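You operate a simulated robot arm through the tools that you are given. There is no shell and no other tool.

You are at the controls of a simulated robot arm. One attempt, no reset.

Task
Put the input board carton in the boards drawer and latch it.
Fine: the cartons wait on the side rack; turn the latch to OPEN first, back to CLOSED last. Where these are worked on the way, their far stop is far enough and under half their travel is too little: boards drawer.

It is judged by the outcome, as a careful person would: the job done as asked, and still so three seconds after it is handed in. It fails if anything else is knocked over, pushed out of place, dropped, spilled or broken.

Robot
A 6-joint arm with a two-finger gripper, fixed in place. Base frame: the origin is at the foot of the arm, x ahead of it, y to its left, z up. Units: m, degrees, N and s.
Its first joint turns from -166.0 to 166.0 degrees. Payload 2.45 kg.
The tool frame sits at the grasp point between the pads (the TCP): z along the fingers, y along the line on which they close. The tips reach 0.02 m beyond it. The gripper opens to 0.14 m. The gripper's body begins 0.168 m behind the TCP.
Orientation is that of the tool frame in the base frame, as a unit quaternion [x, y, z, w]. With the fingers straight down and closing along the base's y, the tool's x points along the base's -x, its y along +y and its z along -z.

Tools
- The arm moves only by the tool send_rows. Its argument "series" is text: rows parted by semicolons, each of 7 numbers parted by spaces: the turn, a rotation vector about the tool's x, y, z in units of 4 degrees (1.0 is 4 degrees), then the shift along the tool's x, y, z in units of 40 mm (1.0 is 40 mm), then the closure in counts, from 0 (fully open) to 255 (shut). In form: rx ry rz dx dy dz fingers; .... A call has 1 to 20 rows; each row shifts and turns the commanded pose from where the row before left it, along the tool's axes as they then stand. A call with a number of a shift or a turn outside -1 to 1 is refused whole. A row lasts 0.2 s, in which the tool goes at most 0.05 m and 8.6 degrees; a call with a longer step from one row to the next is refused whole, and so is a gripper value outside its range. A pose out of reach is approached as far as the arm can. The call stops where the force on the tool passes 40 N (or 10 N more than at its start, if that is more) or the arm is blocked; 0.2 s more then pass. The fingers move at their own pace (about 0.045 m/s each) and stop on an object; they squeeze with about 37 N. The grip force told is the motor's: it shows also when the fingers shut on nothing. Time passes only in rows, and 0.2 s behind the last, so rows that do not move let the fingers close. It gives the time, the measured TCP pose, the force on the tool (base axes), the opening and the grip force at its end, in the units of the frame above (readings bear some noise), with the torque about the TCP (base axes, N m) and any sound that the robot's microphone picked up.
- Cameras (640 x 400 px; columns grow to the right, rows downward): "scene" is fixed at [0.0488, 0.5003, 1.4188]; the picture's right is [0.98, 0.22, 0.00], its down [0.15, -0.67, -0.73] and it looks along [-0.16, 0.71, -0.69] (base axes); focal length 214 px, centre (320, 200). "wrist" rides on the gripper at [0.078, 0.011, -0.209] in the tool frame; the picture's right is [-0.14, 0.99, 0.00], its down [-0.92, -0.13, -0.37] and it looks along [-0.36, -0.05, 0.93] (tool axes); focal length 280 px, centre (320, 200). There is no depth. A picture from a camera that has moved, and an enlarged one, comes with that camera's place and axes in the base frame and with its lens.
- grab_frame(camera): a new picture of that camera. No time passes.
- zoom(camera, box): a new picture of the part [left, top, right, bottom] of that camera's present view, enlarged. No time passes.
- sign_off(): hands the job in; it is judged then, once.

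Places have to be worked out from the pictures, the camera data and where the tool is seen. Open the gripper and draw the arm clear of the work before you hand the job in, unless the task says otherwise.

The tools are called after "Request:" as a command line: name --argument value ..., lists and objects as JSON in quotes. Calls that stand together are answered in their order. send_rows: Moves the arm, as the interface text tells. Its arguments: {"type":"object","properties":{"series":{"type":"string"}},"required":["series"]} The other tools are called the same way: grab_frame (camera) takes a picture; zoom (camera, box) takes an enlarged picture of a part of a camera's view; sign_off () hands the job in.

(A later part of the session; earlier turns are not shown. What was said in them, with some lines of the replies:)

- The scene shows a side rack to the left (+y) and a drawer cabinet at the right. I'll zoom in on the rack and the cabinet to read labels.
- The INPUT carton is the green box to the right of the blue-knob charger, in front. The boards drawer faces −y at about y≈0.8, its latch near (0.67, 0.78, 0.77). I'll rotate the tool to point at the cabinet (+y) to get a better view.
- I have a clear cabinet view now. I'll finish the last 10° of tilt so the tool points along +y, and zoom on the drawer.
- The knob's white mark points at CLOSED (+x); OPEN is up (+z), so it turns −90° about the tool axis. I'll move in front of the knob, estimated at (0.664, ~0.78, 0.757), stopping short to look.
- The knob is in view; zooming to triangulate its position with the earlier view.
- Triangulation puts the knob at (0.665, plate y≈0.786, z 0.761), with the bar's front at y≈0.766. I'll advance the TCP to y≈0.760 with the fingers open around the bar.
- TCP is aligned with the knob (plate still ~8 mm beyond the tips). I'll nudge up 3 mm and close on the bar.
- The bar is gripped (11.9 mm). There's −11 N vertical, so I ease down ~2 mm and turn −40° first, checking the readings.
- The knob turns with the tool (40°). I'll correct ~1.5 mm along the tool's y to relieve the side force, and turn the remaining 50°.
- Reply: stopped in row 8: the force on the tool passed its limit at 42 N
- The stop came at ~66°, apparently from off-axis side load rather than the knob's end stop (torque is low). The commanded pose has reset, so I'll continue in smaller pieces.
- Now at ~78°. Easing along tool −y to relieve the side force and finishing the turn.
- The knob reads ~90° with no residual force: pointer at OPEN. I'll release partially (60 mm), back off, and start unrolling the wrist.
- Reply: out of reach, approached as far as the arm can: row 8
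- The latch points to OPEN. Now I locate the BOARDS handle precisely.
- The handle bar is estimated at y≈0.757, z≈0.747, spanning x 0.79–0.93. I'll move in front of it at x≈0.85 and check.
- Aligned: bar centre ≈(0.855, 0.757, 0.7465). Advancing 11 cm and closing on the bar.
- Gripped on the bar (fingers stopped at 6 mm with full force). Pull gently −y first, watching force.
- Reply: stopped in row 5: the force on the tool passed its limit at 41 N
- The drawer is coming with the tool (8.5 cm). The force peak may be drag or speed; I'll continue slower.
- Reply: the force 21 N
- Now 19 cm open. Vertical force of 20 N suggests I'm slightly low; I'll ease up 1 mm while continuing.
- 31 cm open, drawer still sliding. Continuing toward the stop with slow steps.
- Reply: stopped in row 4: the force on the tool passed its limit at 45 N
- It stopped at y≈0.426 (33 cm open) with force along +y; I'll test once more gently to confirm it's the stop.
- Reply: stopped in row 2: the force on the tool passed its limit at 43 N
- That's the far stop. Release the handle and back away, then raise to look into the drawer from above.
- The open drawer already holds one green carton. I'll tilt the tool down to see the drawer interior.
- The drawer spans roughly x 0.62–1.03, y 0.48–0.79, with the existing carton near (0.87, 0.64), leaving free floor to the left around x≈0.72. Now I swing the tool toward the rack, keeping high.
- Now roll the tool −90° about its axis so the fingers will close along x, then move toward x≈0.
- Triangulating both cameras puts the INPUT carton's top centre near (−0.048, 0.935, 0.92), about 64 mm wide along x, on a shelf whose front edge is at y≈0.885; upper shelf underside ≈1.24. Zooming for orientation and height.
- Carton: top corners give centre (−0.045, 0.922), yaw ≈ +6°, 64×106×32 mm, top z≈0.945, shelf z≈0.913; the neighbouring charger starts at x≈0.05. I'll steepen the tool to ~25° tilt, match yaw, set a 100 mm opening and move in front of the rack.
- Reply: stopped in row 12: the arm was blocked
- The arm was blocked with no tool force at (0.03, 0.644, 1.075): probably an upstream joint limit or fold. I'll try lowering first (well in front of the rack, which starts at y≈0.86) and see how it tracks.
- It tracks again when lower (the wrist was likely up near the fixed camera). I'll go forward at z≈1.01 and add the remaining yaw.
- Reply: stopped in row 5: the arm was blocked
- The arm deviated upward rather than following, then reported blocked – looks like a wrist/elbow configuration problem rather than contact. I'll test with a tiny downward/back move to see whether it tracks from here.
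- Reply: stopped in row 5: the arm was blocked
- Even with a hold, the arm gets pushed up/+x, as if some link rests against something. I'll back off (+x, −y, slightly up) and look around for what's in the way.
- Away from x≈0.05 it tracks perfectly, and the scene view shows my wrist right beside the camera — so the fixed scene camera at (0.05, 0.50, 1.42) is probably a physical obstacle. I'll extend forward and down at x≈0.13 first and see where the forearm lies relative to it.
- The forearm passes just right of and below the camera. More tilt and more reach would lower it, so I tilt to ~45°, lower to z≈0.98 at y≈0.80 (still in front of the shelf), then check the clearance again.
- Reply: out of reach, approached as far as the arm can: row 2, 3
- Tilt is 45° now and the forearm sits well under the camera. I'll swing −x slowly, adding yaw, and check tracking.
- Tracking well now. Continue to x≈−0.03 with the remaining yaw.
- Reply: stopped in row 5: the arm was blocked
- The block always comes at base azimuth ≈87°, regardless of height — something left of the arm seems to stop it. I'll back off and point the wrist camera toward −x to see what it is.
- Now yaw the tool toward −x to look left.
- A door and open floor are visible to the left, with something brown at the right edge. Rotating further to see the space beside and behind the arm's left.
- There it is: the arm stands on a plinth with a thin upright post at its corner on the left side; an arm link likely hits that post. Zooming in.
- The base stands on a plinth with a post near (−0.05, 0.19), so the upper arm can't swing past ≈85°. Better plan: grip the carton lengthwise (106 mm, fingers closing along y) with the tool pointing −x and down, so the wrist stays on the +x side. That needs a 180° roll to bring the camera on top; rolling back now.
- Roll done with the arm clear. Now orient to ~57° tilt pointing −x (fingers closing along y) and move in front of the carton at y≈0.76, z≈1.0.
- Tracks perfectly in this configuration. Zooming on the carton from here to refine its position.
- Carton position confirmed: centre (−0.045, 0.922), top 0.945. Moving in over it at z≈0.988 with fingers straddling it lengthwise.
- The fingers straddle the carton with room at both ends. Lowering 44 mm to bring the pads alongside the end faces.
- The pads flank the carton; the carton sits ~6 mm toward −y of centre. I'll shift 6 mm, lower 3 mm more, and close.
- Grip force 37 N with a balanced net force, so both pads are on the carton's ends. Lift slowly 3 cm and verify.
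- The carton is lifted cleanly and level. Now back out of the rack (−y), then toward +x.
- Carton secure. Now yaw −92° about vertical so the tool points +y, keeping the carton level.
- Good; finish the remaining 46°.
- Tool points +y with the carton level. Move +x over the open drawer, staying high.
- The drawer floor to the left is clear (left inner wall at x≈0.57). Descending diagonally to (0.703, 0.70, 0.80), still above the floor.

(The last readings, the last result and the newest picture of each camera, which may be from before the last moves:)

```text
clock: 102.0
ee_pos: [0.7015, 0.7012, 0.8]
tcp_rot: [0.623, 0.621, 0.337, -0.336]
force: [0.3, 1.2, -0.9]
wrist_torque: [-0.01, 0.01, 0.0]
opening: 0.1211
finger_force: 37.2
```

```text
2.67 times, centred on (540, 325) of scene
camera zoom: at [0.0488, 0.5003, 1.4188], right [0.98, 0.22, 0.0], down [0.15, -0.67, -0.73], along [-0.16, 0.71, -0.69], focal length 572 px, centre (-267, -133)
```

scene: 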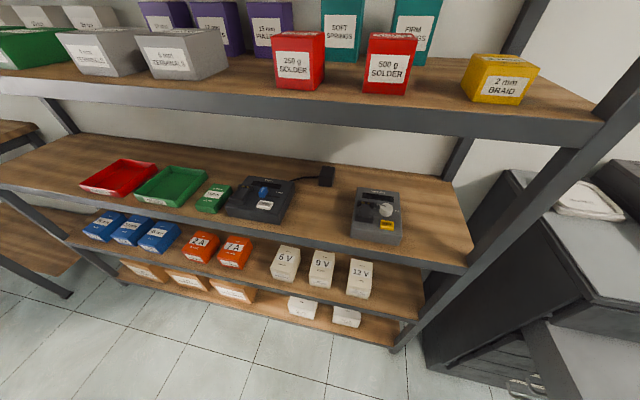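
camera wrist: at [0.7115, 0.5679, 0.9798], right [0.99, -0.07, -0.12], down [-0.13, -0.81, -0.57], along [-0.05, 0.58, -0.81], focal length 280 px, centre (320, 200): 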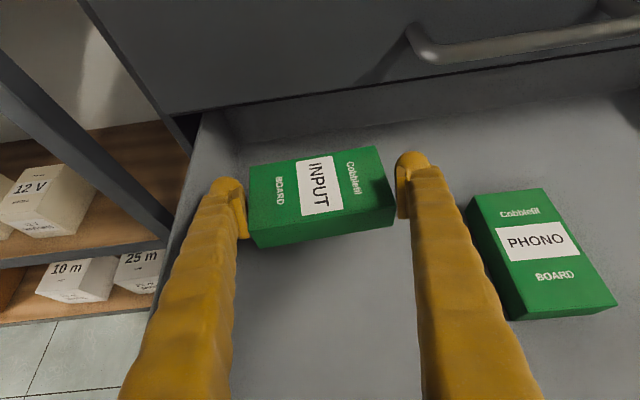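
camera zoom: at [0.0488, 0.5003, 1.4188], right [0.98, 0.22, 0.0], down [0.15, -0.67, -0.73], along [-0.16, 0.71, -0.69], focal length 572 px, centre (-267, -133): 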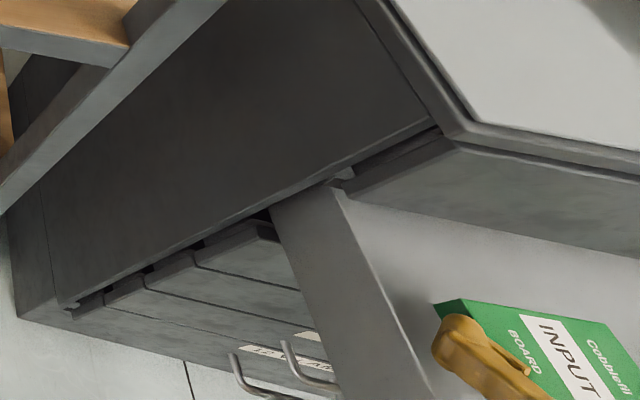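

Position is good: PHONO is well clear to the right. Descend 3 cm, then in 3 mm steps feeling for the floor.

Request:
send_rows --series "0 0 0 -0.314 0 0.2045 255; 0 0 0 -0.314 0 0.2045 255; 0 0 0 -0.063 0 0.041 255; 0 0 0 -0.063 0 0.041 255; 0 0 0 -0.063 0 0.041 255; 0 0 0 0 0 0 255"

Request:
grab_frame --camera "wrist"

```text
clock: 103.5
ee_pos: [0.7022, 0.7015, 0.762]
tcp_rot: [0.621, 0.622, 0.337, -0.338]
force: [0.4, 0.5, -1.3]
wrist_torque: [-0.06, -0.03, 0.02]
opening: 0.1211
finger_force: 36.6
```

```text
taken
camera wrist: at [0.7117, 0.5683, 0.9411], right [0.99, -0.07, -0.12], down [-0.13, -0.81, -0.57], along [-0.05, 0.58, -0.81], focal length 280 px, centre (320, 200)
```

wrist: 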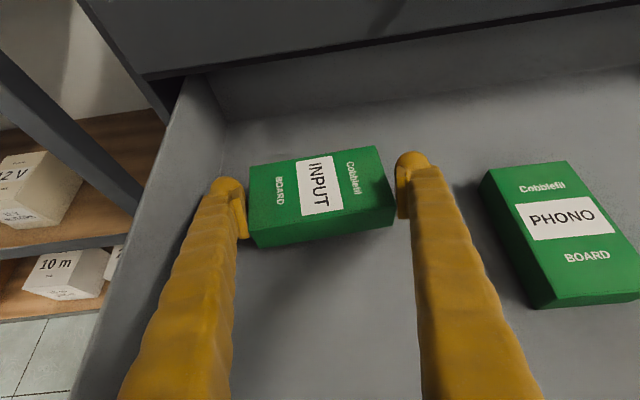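

No contact yet at z=0.762. Continue down in 2–3 mm steps.

Request:
send_rows --series "0 0 0 -0.063 0 0.041 255; 0 0 0 -0.063 0 0.041 255; 0 0 0 -0.042 0 0.027 255; 0 0 0 0 0 0 255"

```text
clock: 104.5
ee_pos: [0.701, 0.7011, 0.7546]
tcp_rot: [0.621, 0.621, 0.338, -0.338]
force: [0.7, 0.2, -2.0]
wrist_torque: [-0.01, 0.01, 0.02]
opening: 0.1211
finger_force: 37.1
```

Request:
send_rows --series "0 0 0 -0.042 0 0.027 255; 0 0 0 -0.042 0 0.027 255; 0 0 0 0 0 0 255"

Request:
zoom --camera "wrist" --box '[200, 110, 440, 260]'

```text
clock: 105.2
ee_pos: [0.7015, 0.7009, 0.7498]
tcp_rot: [0.621, 0.622, 0.336, -0.338]
force: [-0.2, 0.2, -1.2]
wrist_torque: [-0.01, -0.02, 0.01]
opening: 0.1211
finger_force: 37.4
```

```text
2.67 times, centred on (320, 185) of wrist
camera zoom: at [0.7118, 0.5681, 0.9293], right [0.99, -0.07, -0.12], down [-0.13, -0.81, -0.57], along [-0.05, 0.58, -0.81], focal length 748 px, centre (320, 240)
```

zoom: 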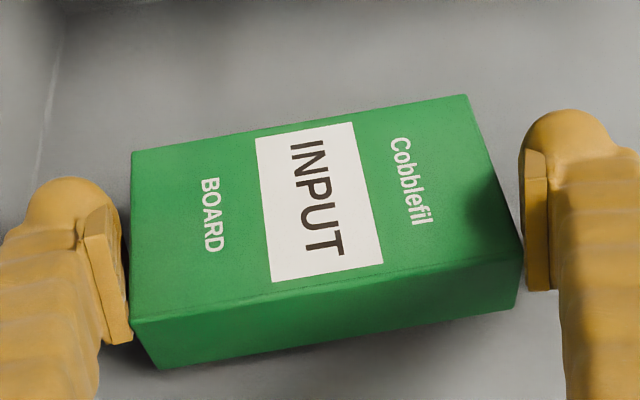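

Still no floor contact at z=0.750; the shadow under the carton is closing. Continuing in 1.5–2 mm steps.

Request:
send_rows --series "0 0 0 -0.042 0 0.027 255; 0 0 0 -0.042 0 0.027 255; 0 0 0 0 0 0 255"

```text
clock: 106.0
ee_pos: [0.7021, 0.7021, 0.7454]
tcp_rot: [0.622, 0.621, 0.337, -0.337]
force: [1.0, -0.6, -0.8]
wrist_torque: [-0.03, -0.03, 0.04]
opening: 0.1206
finger_force: 36.8
```

No contact yet at 0.745; two more small steps.

Request:
send_rows --series "0 0 0 -0.042 0 0.027 255; 0 0 0 -0.042 0 0.027 255; 0 0 0 0 0 0 255"

```text
clock: 106.8
ee_pos: [0.7002, 0.7015, 0.7404]
tcp_rot: [0.621, 0.621, 0.338, -0.338]
force: [0.4, 0.4, -0.5]
wrist_torque: [0.0, -0.01, -0.01]
opening: 0.1208
finger_force: 36.4
```

Still free at 0.740; continue.

Request:
send_rows --series "0 0 0 -0.042 0 0.027 255; 0 0 0 -0.042 0 0.027 255; 0 0 0 0 0 0 255"

Request:
grab_frame --camera "wrist"

```text
clock: 107.7
ee_pos: [0.7013, 0.7009, 0.7376]
tcp_rot: [0.621, 0.621, 0.337, -0.338]
force: [-0.8, -0.7, 0.8]
wrist_torque: [0.1, -0.11, -0.03]
opening: 0.1207
finger_force: 36.9
```

```text
taken
camera wrist: at [0.7117, 0.568, 0.9173], right [0.99, -0.07, -0.12], down [-0.13, -0.81, -0.57], along [-0.05, 0.58, -0.81], focal length 280 px, centre (320, 200)
```

wrist: 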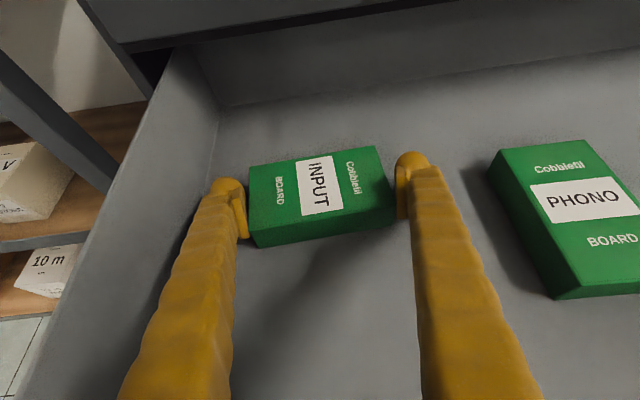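

A hint of contact (force sign flipped, small torque). One or two more 1.5 mm steps to confirm.

Request:
send_rows --series "0 0 0 -0.032 0 0.02 255; 0 0 0 0 0 0 255"

```text
clock: 108.2
ee_pos: [0.7019, 0.7012, 0.7364]
tcp_rot: [0.621, 0.621, 0.338, -0.338]
force: [-0.6, 0.3, 17.3]
wrist_torque: [0.28, -0.97, -0.01]
opening: 0.1208
finger_force: 37.1
```

Floor contact confirmed (17 N). Release, then withdraw along the tool axis.

Request:
send_rows --series "0 0 0 0.015 0 -0.01 255; 0 0 0 0 0 0 0; 0 0 0 0 0 0 0; 0 0 0 0 0 0 0; 0 0 0 0 0 0 0; 0 0 0 0 0 -0.3 0; 0 0 0 0 0 -0.5 0; 0 0 0 0 0 -0.7 0; 0 0 0 0.3 0 -0.7 0; 0 0 0 0.5 0 -0.7 0; 0 0 0 0.5 0 -0.7 0; 0 0 0 0.5 0 -0.7 0; 0 0 0 0 0 0 0"

Request:
grab_frame --camera "wrist"

```text
clock: 111.0
ee_pos: [0.7021, 0.5953, 0.8917]
tcp_rot: [0.622, 0.621, 0.337, -0.338]
force: [0.8, -0.4, 0.6]
wrist_torque: [-0.01, 0.02, 0.03]
opening: 0.1403
finger_force: 0.0
```

```text
taken
camera wrist: at [0.7122, 0.4629, 1.0703], right [0.99, -0.07, -0.12], down [-0.13, -0.81, -0.57], along [-0.05, 0.58, -0.81], focal length 280 px, centre (320, 200)
```

wrist: 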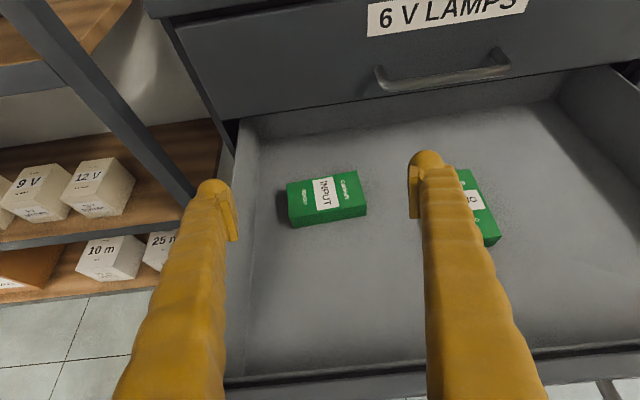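

The INPUT carton lies flat in the drawer beside PHONO. Now I back away in front of the drawer, close the fingers and level the tool to push the front panel.

Request:
send_rows --series "0 0 0 -0.284 0.35 -0.816 0; 0 0 0 -0.284 0.35 -0.816 0; 0 0 0 -0.284 0.35 -0.816 0; 0 0 0 -0.284 0.35 -0.816 0; 0 0 0 -0.284 0.35 -0.816 0; 0 0 0 -0.284 0.35 -0.816 255; 0 0 0 -0.284 0.35 -0.816 255; 0 0.917 0 0 0 0 255; 0 0.917 0 0 0 0 255; 0 0.917 0 0 0 0 255; 0 0.917 0 0 0 0 255; 0 0.917 0 0 0 0 255; 0 0.917 0 0 0 0 255; 0 0.917 0 0 0 0 255; 0 0.917 0 0 0 0 255; 0 0.917 0 0 0 0 255; 0 0 0 0 0 0 255"

Request:
grab_frame --camera "wrist"

```text
clock: 114.7
ee_pos: [0.7999, 0.3604, 0.9486]
tcp_rot: [0.5, 0.499, 0.5, -0.5]
force: [-0.7, 0.4, 0.1]
wrist_torque: [0.0, 0.01, -0.02]
opening: 0.0
finger_force: 29.5
```

```text
taken
camera wrist: at [0.8101, 0.1519, 1.0263], right [0.99, 0.0, -0.14], down [-0.13, -0.37, -0.92], along [-0.05, 0.93, -0.36], focal length 280 px, centre (320, 200)
```

wrist: 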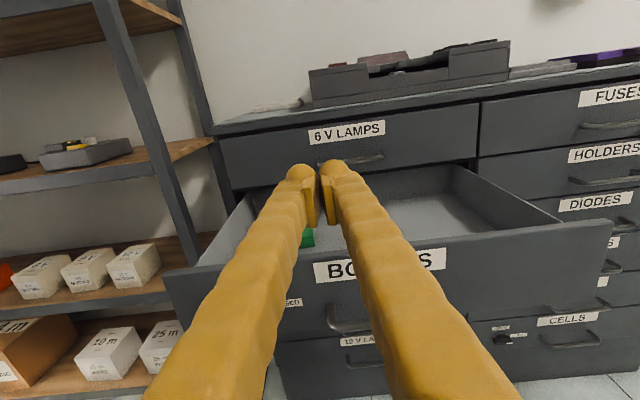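

View confirms the drawer ahead. Lower to z≈0.79 (just above the handle, on the label) and begin pushing slowly.

Request:
send_rows --series "0 0 0 -0.99 0 0 255; 0 0 0 -0.99 0 0 255; 0 0 0 -0.99 0 0 255; 0 0 0 -0.97 0 0 255; 0 0 0 0 0 0.6 255; 0 0 0 0 0 0.6 255; 0 0 0 0 0 0.3 255; 0 0 0 0 0 0.2 255; 0 0 0 0 0 0.2 255; 0 0 0 0 0 0.2 255; 0 0 0 0 0 0.2 255; 0 0 0 0 0 0.2 255; 0 0 0 0 0 0.2 255"

Request:
grab_frame --camera "wrist"

```text
clock: 117.5
ee_pos: [0.7992, 0.4691, 0.7904]
tcp_rot: [-0.5, -0.499, -0.5, 0.501]
force: [0.1, 0.4, 0.6]
wrist_torque: [0.01, 0.04, 0.01]
opening: 0.0
finger_force: 29.1
```

```text
taken
camera wrist: at [0.8099, 0.2602, 0.8691], right [0.99, 0.0, -0.14], down [-0.13, -0.37, -0.92], along [-0.05, 0.93, -0.36], focal length 280 px, centre (320, 200)
```

wrist: 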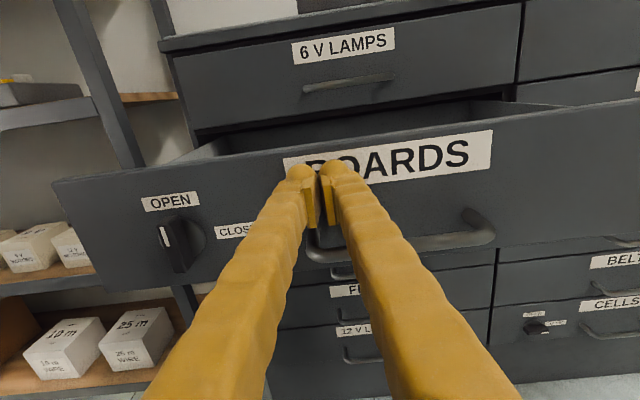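

Likely already in contact with low drag. Continue pushing slowly.

Request:
send_rows --series "0 0 0 0 0 0.25 255; 0 0 0 0 0 0.25 255; 0 0 0 0 0 0.25 255; 0 0 0 0 0 0.25 255; 0 0 0 0 0 0.25 255; 0 0 0 0 0 0.25 255; 0 0 0 0 0 0.25 255; 0 0 0 0 0 0.25 255; 0 0 0 0 0 0.25 255; 0 0 0 0 0 0.25 255"

Request:
grab_frame --camera "wrist"

```text
clock: 119.7
ee_pos: [0.8, 0.5696, 0.7907]
tcp_rot: [0.5, 0.5, 0.5, -0.5]
force: [-0.4, -0.2, -0.7]
wrist_torque: [0.0, 0.05, 0.04]
opening: 0.0001
finger_force: 29.2
```

```text
taken
camera wrist: at [0.8099, 0.3599, 0.8686], right [0.99, 0.0, -0.14], down [-0.13, -0.37, -0.92], along [-0.05, 0.93, -0.36], focal length 280 px, centre (320, 200)
```

wrist: 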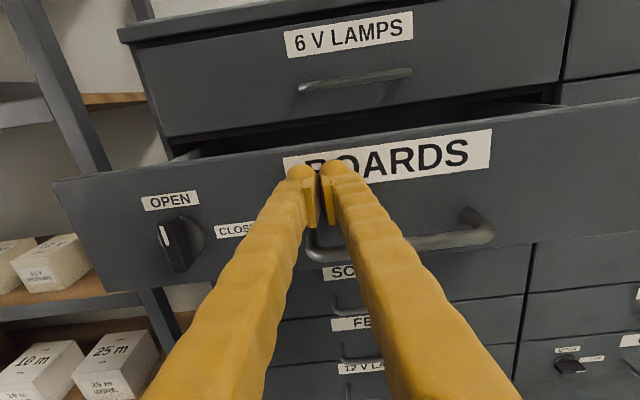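

The drawer is sliding in with the tool. Continue.

Request:
send_rows --series "0 0 0 0 0 0.25 255; 0 0 0 0 0 0.25 255; 0 0 0 0 0 0.25 255; 0 0 0 0 0 0.25 255; 0 0 0 0 0 0.25 255; 0 0 0 0 0 0.25 255; 0 0 0 0 0 0.25 255; 0 0 0 0 0 0.25 255; 0 0 0 0 0 0.25 255; 0 0 0 0 0 0.25 255; 0 0 0 0 0 0.25 255; 0 0 0 0 0 0.25 255; 0 0 0 0 0 0.25 255; 0 0 0 0 0 0.25 255; 0 0 0 0 0 0.25 255; 0 0 0 0 0 0.25 255; 0 0 0 0 0 0.25 255"

Request:
grab_frame --camera "wrist"

```text
clock: 123.2
ee_pos: [0.7994, 0.7394, 0.7909]
tcp_rot: [0.5, 0.5, 0.5, -0.5]
force: [1.4, -0.1, 0.5]
wrist_torque: [0.01, -0.01, -0.01]
opening: 0.0
finger_force: 29.2
```

```text
taken
camera wrist: at [0.81, 0.5299, 0.8687], right [0.99, 0.0, -0.14], down [-0.13, -0.37, -0.92], along [-0.05, 0.93, -0.36], focal length 280 px, centre (320, 200)
```

wrist: 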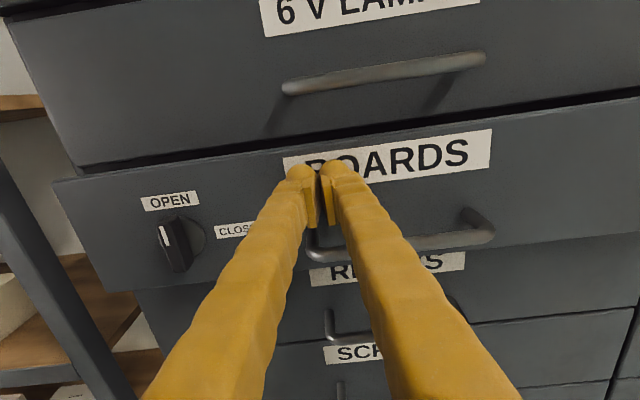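

About 4 cm remain. Push the rest in smaller steps until it seats.

Request:
send_rows --series "0 0 0 0 0 0.2 255; 0 0 0 0 0 0.2 255; 0 0 0 0 0 0.15 255; 0 0 0 0 0 0.15 255; 0 0 0 0 0 0.1 255; 0 0 0 0 0 0.1 255; 0 0 0 0 0 0.1 255; 0 0 0 0 0 0.1 255; 0 0 0 0 0 0.1 255; 0 0 0 0 0 0.1 255"

Request:
grab_frame --camera "wrist"

```text
clock: 124.6
ee_pos: [0.7998, 0.7711, 0.7904]
tcp_rot: [0.501, 0.499, 0.501, -0.5]
force: [-2.8, -7.4, 1.5]
wrist_torque: [0.06, -0.11, 0.09]
opening: 0.0062
finger_force: 29.2
stopped in row 6: the force on the tool passed its limit at 56 N (the readings are from after the stop); the commanded pose is now the measured one
```

```text
taken
camera wrist: at [0.8101, 0.5614, 0.8685], right [0.99, 0.0, -0.14], down [-0.13, -0.37, -0.92], along [-0.05, 0.93, -0.36], focal length 280 px, centre (320, 200)
```

wrist: 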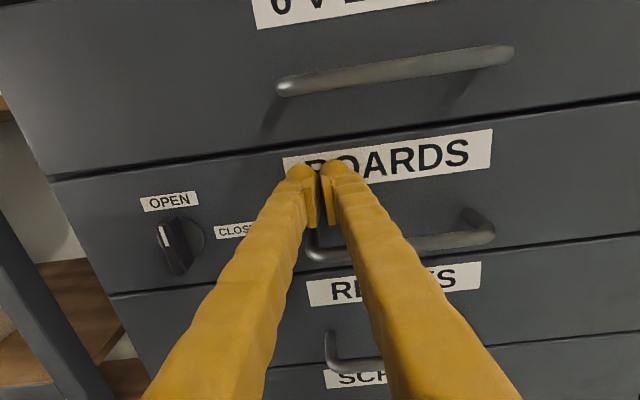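

The drawer is seated flush (stop force 56 N). Back off, open partly, move in front of the knob, and test the +90° roll in free air first.

Request:
send_rows --series "0 0 0 0 0 -0.8 255; 0 0 0 0 0 -0.9 255; 0 0 0 0 0 -0.8 146; 0 0 0 -0.19 -0.835 0 146; 0 0 0 -0.19 -0.835 0 146; 0 0 0 -0.19 -0.835 0 146; 0 0 0 -0.2 -0.835 0 146; 0 0 0 0 0 0 146"

Request:
zoom --camera "wrist" --box '[200, 90, 440, 240]'

Request:
send_rows --series "0 0 1 0 0 0 146; 0 0 1 0 0 0 146; 0 0 1 0 0 0 146; 0 0 1 0 0 0 146; 0 0 1 0 0 0 146; 0 0 1 0 0 0 146; 0 0 1 0 0 0 146; 0 0 1 0 0 0 146; 0 0 1 0 0 0 146; 0 0 1 0 0 0 146; 0 0 1 0 0 0 146; 0 0 1 0 0 0 146; 0 0 1 0 0 0 146; 0 0 1 0 0 0 146; 0 0 1 0 0 0 146; 0 0 1 0 0 0 146; 0 0 1 0 0 0 146; 0 0 1 0 0 0 146; 0 0 1 0 0 0 146; 0 0 1 0 0 0 146"

```text
clock: 126.4
ee_pos: [0.665, 0.6707, 0.7587]
tcp_rot: [-0.499, -0.501, -0.499, 0.502]
force: [-0.5, 0.4, -0.2]
wrist_torque: [0.02, 0.01, -0.01]
opening: 0.0601
finger_force: 0.0
```

```text
2.67 times, centred on (320, 165) of wrist
camera zoom: at [0.6759, 0.4616, 0.8373], right [0.99, 0.0, -0.14], down [-0.13, -0.37, -0.92], along [-0.05, 0.93, -0.36], focal length 748 px, centre (320, 293)
```

zoom: 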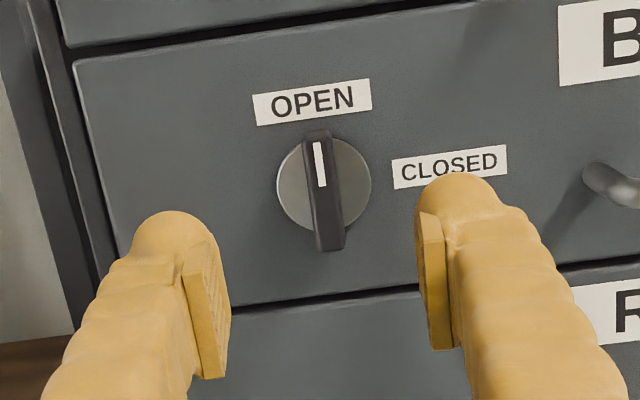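

```text
clock: 130.6
ee_pos: [0.6658, 0.671, 0.7605]
tcp_rot: [0.705, 0.06, 0.06, -0.704]
force: [0.0, 0.5, -0.3]
wrist_torque: [-0.02, -0.05, 0.02]
opening: 0.0596
finger_force: 0.1
```

80° works. Try the last 12°, then unwind back to the starting roll.

Request:
send_rows --series "0 0 1 0 0 0 146; 0 0 1 0 0 0 146; 0 0 1 0 0 0 146; 0 0 -1 0 0 0 146; 0 0 -1 0 0 0 146; 0 0 -1 0 0 0 146; 0 0 -1 0 0 0 146; 0 0 -1 0 0 0 146; 0 0 -1 0 0 0 146; 0 0 -1 0 0 0 146; 0 0 -1 0 0 0 146; 0 0 -1 0 0 0 146; 0 0 -1 0 0 0 146; 0 0 -1 0 0 0 146; 0 0 -1 0 0 0 146; 0 0 -1 0 0 0 146; 0 0 -1 0 0 0 146; 0 0 -1 0 0 0 146; 0 0 -1 0 0 0 146; 0 0 -1 0 0 0 146"

Request:
send_rows --series "0 0 -1 0 0 0 146; 0 0 -1 0 0 0 146; 0 0 -1 0 0 0 146; 0 0 -1 0 0 0 146; 0 0 -1 0 0 0 146; 0 0 -1 0 0 0 146; 0 0 0 0 0 0 146"

Request:
grab_frame --camera "wrist"

```text
clock: 134.8
ee_pos: [0.6656, 0.6702, 0.76]
tcp_rot: [0.593, 0.385, 0.385, -0.593]
force: [0.0, -0.6, 0.7]
wrist_torque: [0.0, 0.0, 0.0]
opening: 0.0598
finger_force: 0.1
```

```text
clock: 136.4
ee_pos: [0.6659, 0.6694, 0.7585]
tcp_rot: [-0.5, -0.5, -0.5, 0.501]
force: [-0.5, 0.3, 0.4]
wrist_torque: [-0.02, -0.01, -0.05]
opening: 0.06
finger_force: 0.2
```

```text
taken
camera wrist: at [0.6762, 0.4618, 0.8377], right [0.99, 0.0, -0.14], down [-0.13, -0.37, -0.92], along [-0.05, 0.93, -0.36], focal length 280 px, centre (320, 200)
```

wrist: 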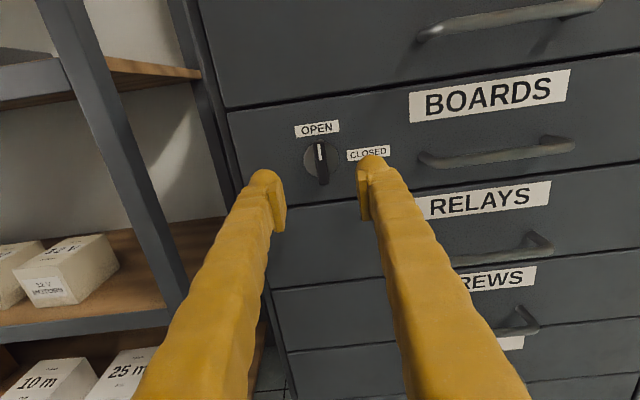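

Full roll range is available, and the pointer is at OPEN. Advance to the knob (0.668, 0.760, 0.760) and close on the bar.

Request:
send_rows --series "0 0 0 0.04 0.05 0.8 146; 0 0 0 0 0 0.8 146; 0 0 0 0 0 0.45 146; 0 0 0 0 0 0.215 146; 0 0 0 0 0 0 255; 0 0 0 0 0 0 255; 0 0 0 0 0 0 255; 0 0 0 0 0 0 255; 0 0 0 0 0 0 255; 0 0 0 0 0 0 255"

Request:
grab_frame --camera "wrist"

```text
clock: 138.6
ee_pos: [0.6675, 0.7616, 0.7608]
tcp_rot: [-0.501, -0.499, -0.499, 0.501]
force: [-2.1, 0.4, 0.8]
wrist_torque: [0.03, 0.01, 0.04]
opening: 0.0117
finger_force: 39.0
```

```text
taken
camera wrist: at [0.6779, 0.5526, 0.8392], right [0.99, 0.0, -0.14], down [-0.13, -0.37, -0.92], along [-0.05, 0.93, -0.36], focal length 280 px, centre (320, 200)
```

wrist: 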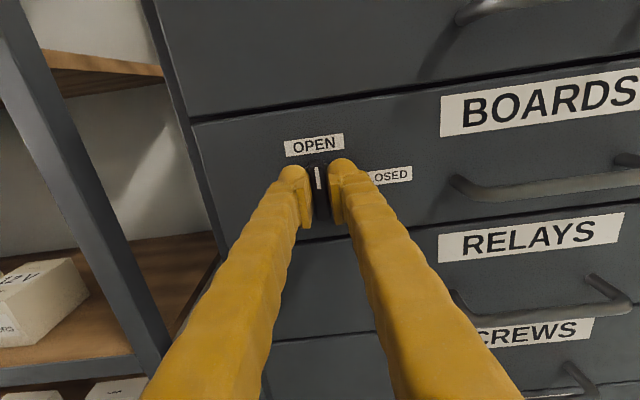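

Gripped on the bar with almost no side force. Turn +44° toward CLOSED first.

Request:
send_rows --series "0 0 1 0 0 0 255; 0 0 1 0 0 0 255; 0 0 1 0 0 0 255; 0 0 1 0 0 0 255; 0 0 1 0 0 0 255; 0 0 1 0 0 0 255; 0 0 1 0 0 0 255; 0 0 1 0 0 0 255; 0 0 1 0 0 0 255; 0 0 1 0 0 0 255; 0 0 1 0 0 0 255"

```text
clock: 141.0
ee_pos: [0.6675, 0.7603, 0.7603]
tcp_rot: [-0.651, -0.276, -0.276, 0.651]
force: [0.5, 0.7, -7.2]
wrist_torque: [-0.1, 0.01, 0.05]
opening: 0.0122
finger_force: 39.0
```

Tracking well; ease along the force slightly and continue.

Request:
send_rows --series "0 0 1 0 0.02 0 255; 0 0 1 0 0 0 255; 0 0 1 0 0 0 255; 0 0 1 0 0 0 255; 0 0 1 0 0 0 255; 0 0 1 0 0 0 255; 0 0 1 0 0 0 255"

```text
clock: 142.6
ee_pos: [0.6684, 0.7617, 0.7604]
tcp_rot: [0.699, 0.11, 0.109, -0.699]
force: [-13.5, -0.3, -6.4]
wrist_torque: [-0.09, -0.01, 0.17]
opening: 0.0121
finger_force: 38.6
```

At 72°. Ease along the bar direction and finish the last 18–20°.

Request:
send_rows --series "0 0 0 -0.03 0.01 0 255; 0 0 1 0 0 0 255; 0 0 1 0 0 0 255; 0 0 1 0 0 0 255; 0 0 1 0 0 0 255; 0 0 0.6 0 0 0 255; 0 0 0 0 0 0 255"

Request:
grab_frame --camera "wrist"

```text
clock: 144.2
ee_pos: [0.6688, 0.7636, 0.7602]
tcp_rot: [-0.707, 0.003, 0.003, 0.707]
force: [18.2, -0.8, -10.4]
wrist_torque: [-0.14, -0.3, -0.26]
opening: 0.0118
finger_force: 39.1
```

```text
taken
camera wrist: at [0.7456, 0.5523, 0.7486], right [-0.15, 0.0, -0.99], down [-0.92, -0.37, 0.14], along [-0.36, 0.93, 0.05], focal length 280 px, centre (320, 200)
```

wrist: 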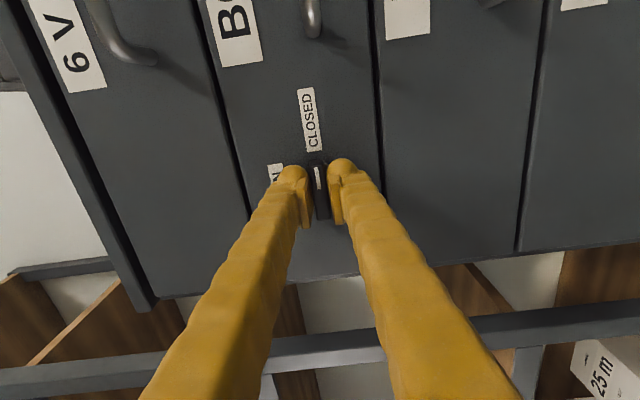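

The knob is at 90° with stop torque: pointer at CLOSED. Release, back off, and inspect.

Request:
send_rows --series "0 0 0 0 0 0 146; 0 0 0 0 0 0 146; 0 0 0 0 0 0 146; 0 0 0 0 0 0 146; 0 0 0 0 0 -0.5 146; 0 0 0 0 0 -0.8 146; 0 0 0 0 0 -0.8 146; 0 0 0 0 0 -0.8 146; 0 0 0 0 0 -0.8 146; 0 0 0 0 0 0 146"

Request:
grab_frame --camera "wrist"

Request:
zoom --camera "wrist" --box '[240, 60, 400, 180]'

```text
clock: 146.4
ee_pos: [0.6667, 0.6134, 0.7621]
tcp_rot: [0.707, -0.004, -0.003, -0.707]
force: [-0.3, 0.1, -0.1]
wrist_torque: [0.02, 0.02, -0.02]
opening: 0.0597
finger_force: 0.0
```

```text
taken
camera wrist: at [0.7448, 0.4043, 0.7495], right [-0.15, 0.0, -0.99], down [-0.92, -0.37, 0.14], along [-0.37, 0.93, 0.05], focal length 280 px, centre (320, 200)
```

wrist: 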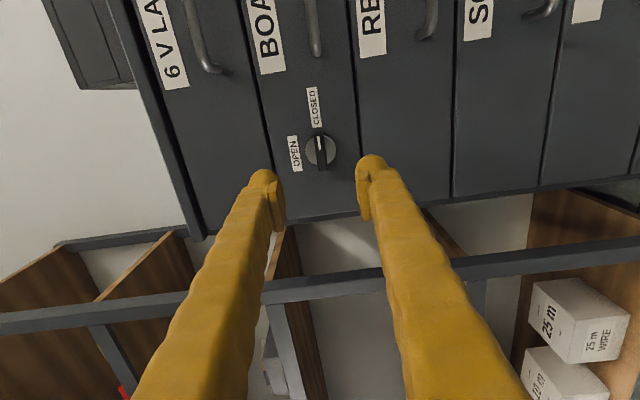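

```text
3.33 times, centred on (320, 120) of wrist
camera zoom: at [0.7448, 0.4043, 0.7495], right [-0.15, 0.0, -0.99], down [-0.92, -0.37, 0.14], along [-0.37, 0.93, 0.05], focal length 935 px, centre (320, 467)
```

zoom: 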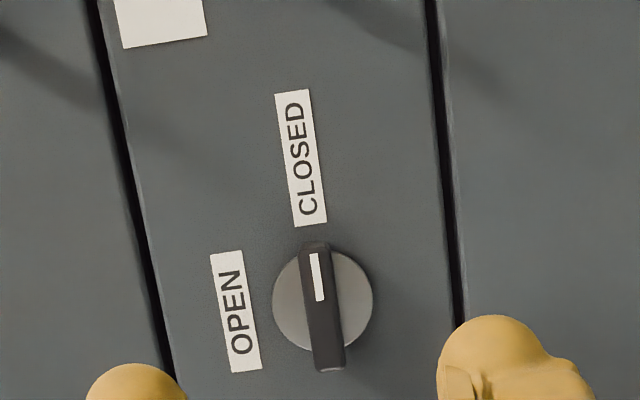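

The pointer is at CLOSED and the drawer is flush. Open fully and draw the arm well clear, then a last check.

Request:
send_rows --series "0 0 0 0 0 -0.8 0; 0 0 0 0 0 -0.8 0; 0 0 0 0 0 -0.8 0; 0 0 0 0 0 -0.8 0; 0 0 0 0 0 -0.8 0; 0 0 0 0 0 -0.8 0; 0 0 0 0 0 0 0; 0 0 0 0 0 0 0"

Request:
grab_frame --camera "wrist"

Request:
grab_frame --camera "scene"

```text
clock: 148.2
ee_pos: [0.6688, 0.4221, 0.7611]
tcp_rot: [-0.707, 0.002, 0.003, 0.707]
force: [-0.7, -0.5, -1.0]
wrist_torque: [0.02, 0.03, 0.01]
opening: 0.1401
finger_force: 0.1
```

```text
taken
camera wrist: at [0.7458, 0.2124, 0.7496], right [-0.15, 0.0, -0.99], down [-0.92, -0.37, 0.14], along [-0.37, 0.93, 0.05], focal length 280 px, centre (320, 200)
```

wrist: 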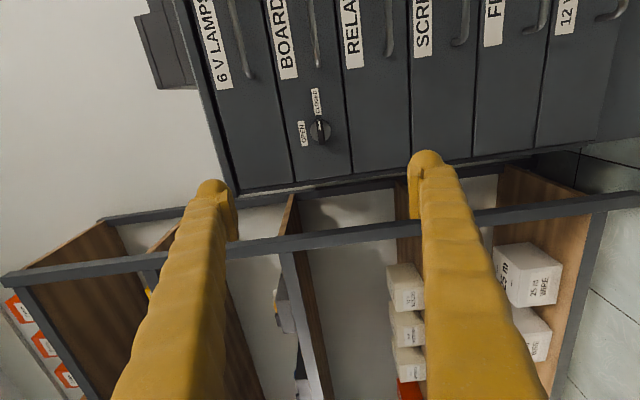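

```text
taken
```

scene: 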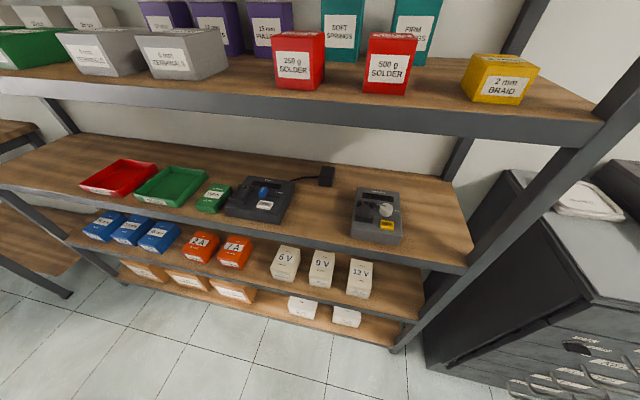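

The drawer is shut and latched CLOSED, the INPUT carton has gone from the rack into it, everything else sits where it was, and the arm is clear with the gripper open. Handing in.

Request:
sign_off

```text
The job is handed in.
```

The INPUT board carton is in the boards drawer, lying flat beside the PHONO carton. I pushed the drawer shut until it seated flush, then turned the latch back to CLOSED. The final pictures show the pointer at CLOSED and everything else on the rack and cabinet where it was.

- **Drawer travel:** I turned the latch to OPEN first and pulled the drawer to its far stop, about 33 cm out. The carton was set down on the drawer floor, not dropped.
- **Blocked arm:** Reaching for the carton, the arm was blocked several times, most likely by a post on its own plinth. I went around it by gripping the carton lengthwise from the other side. I saw no sign that anything on the rack was touched.

The gripper is open and the arm is clear of the work. The job is handed in.
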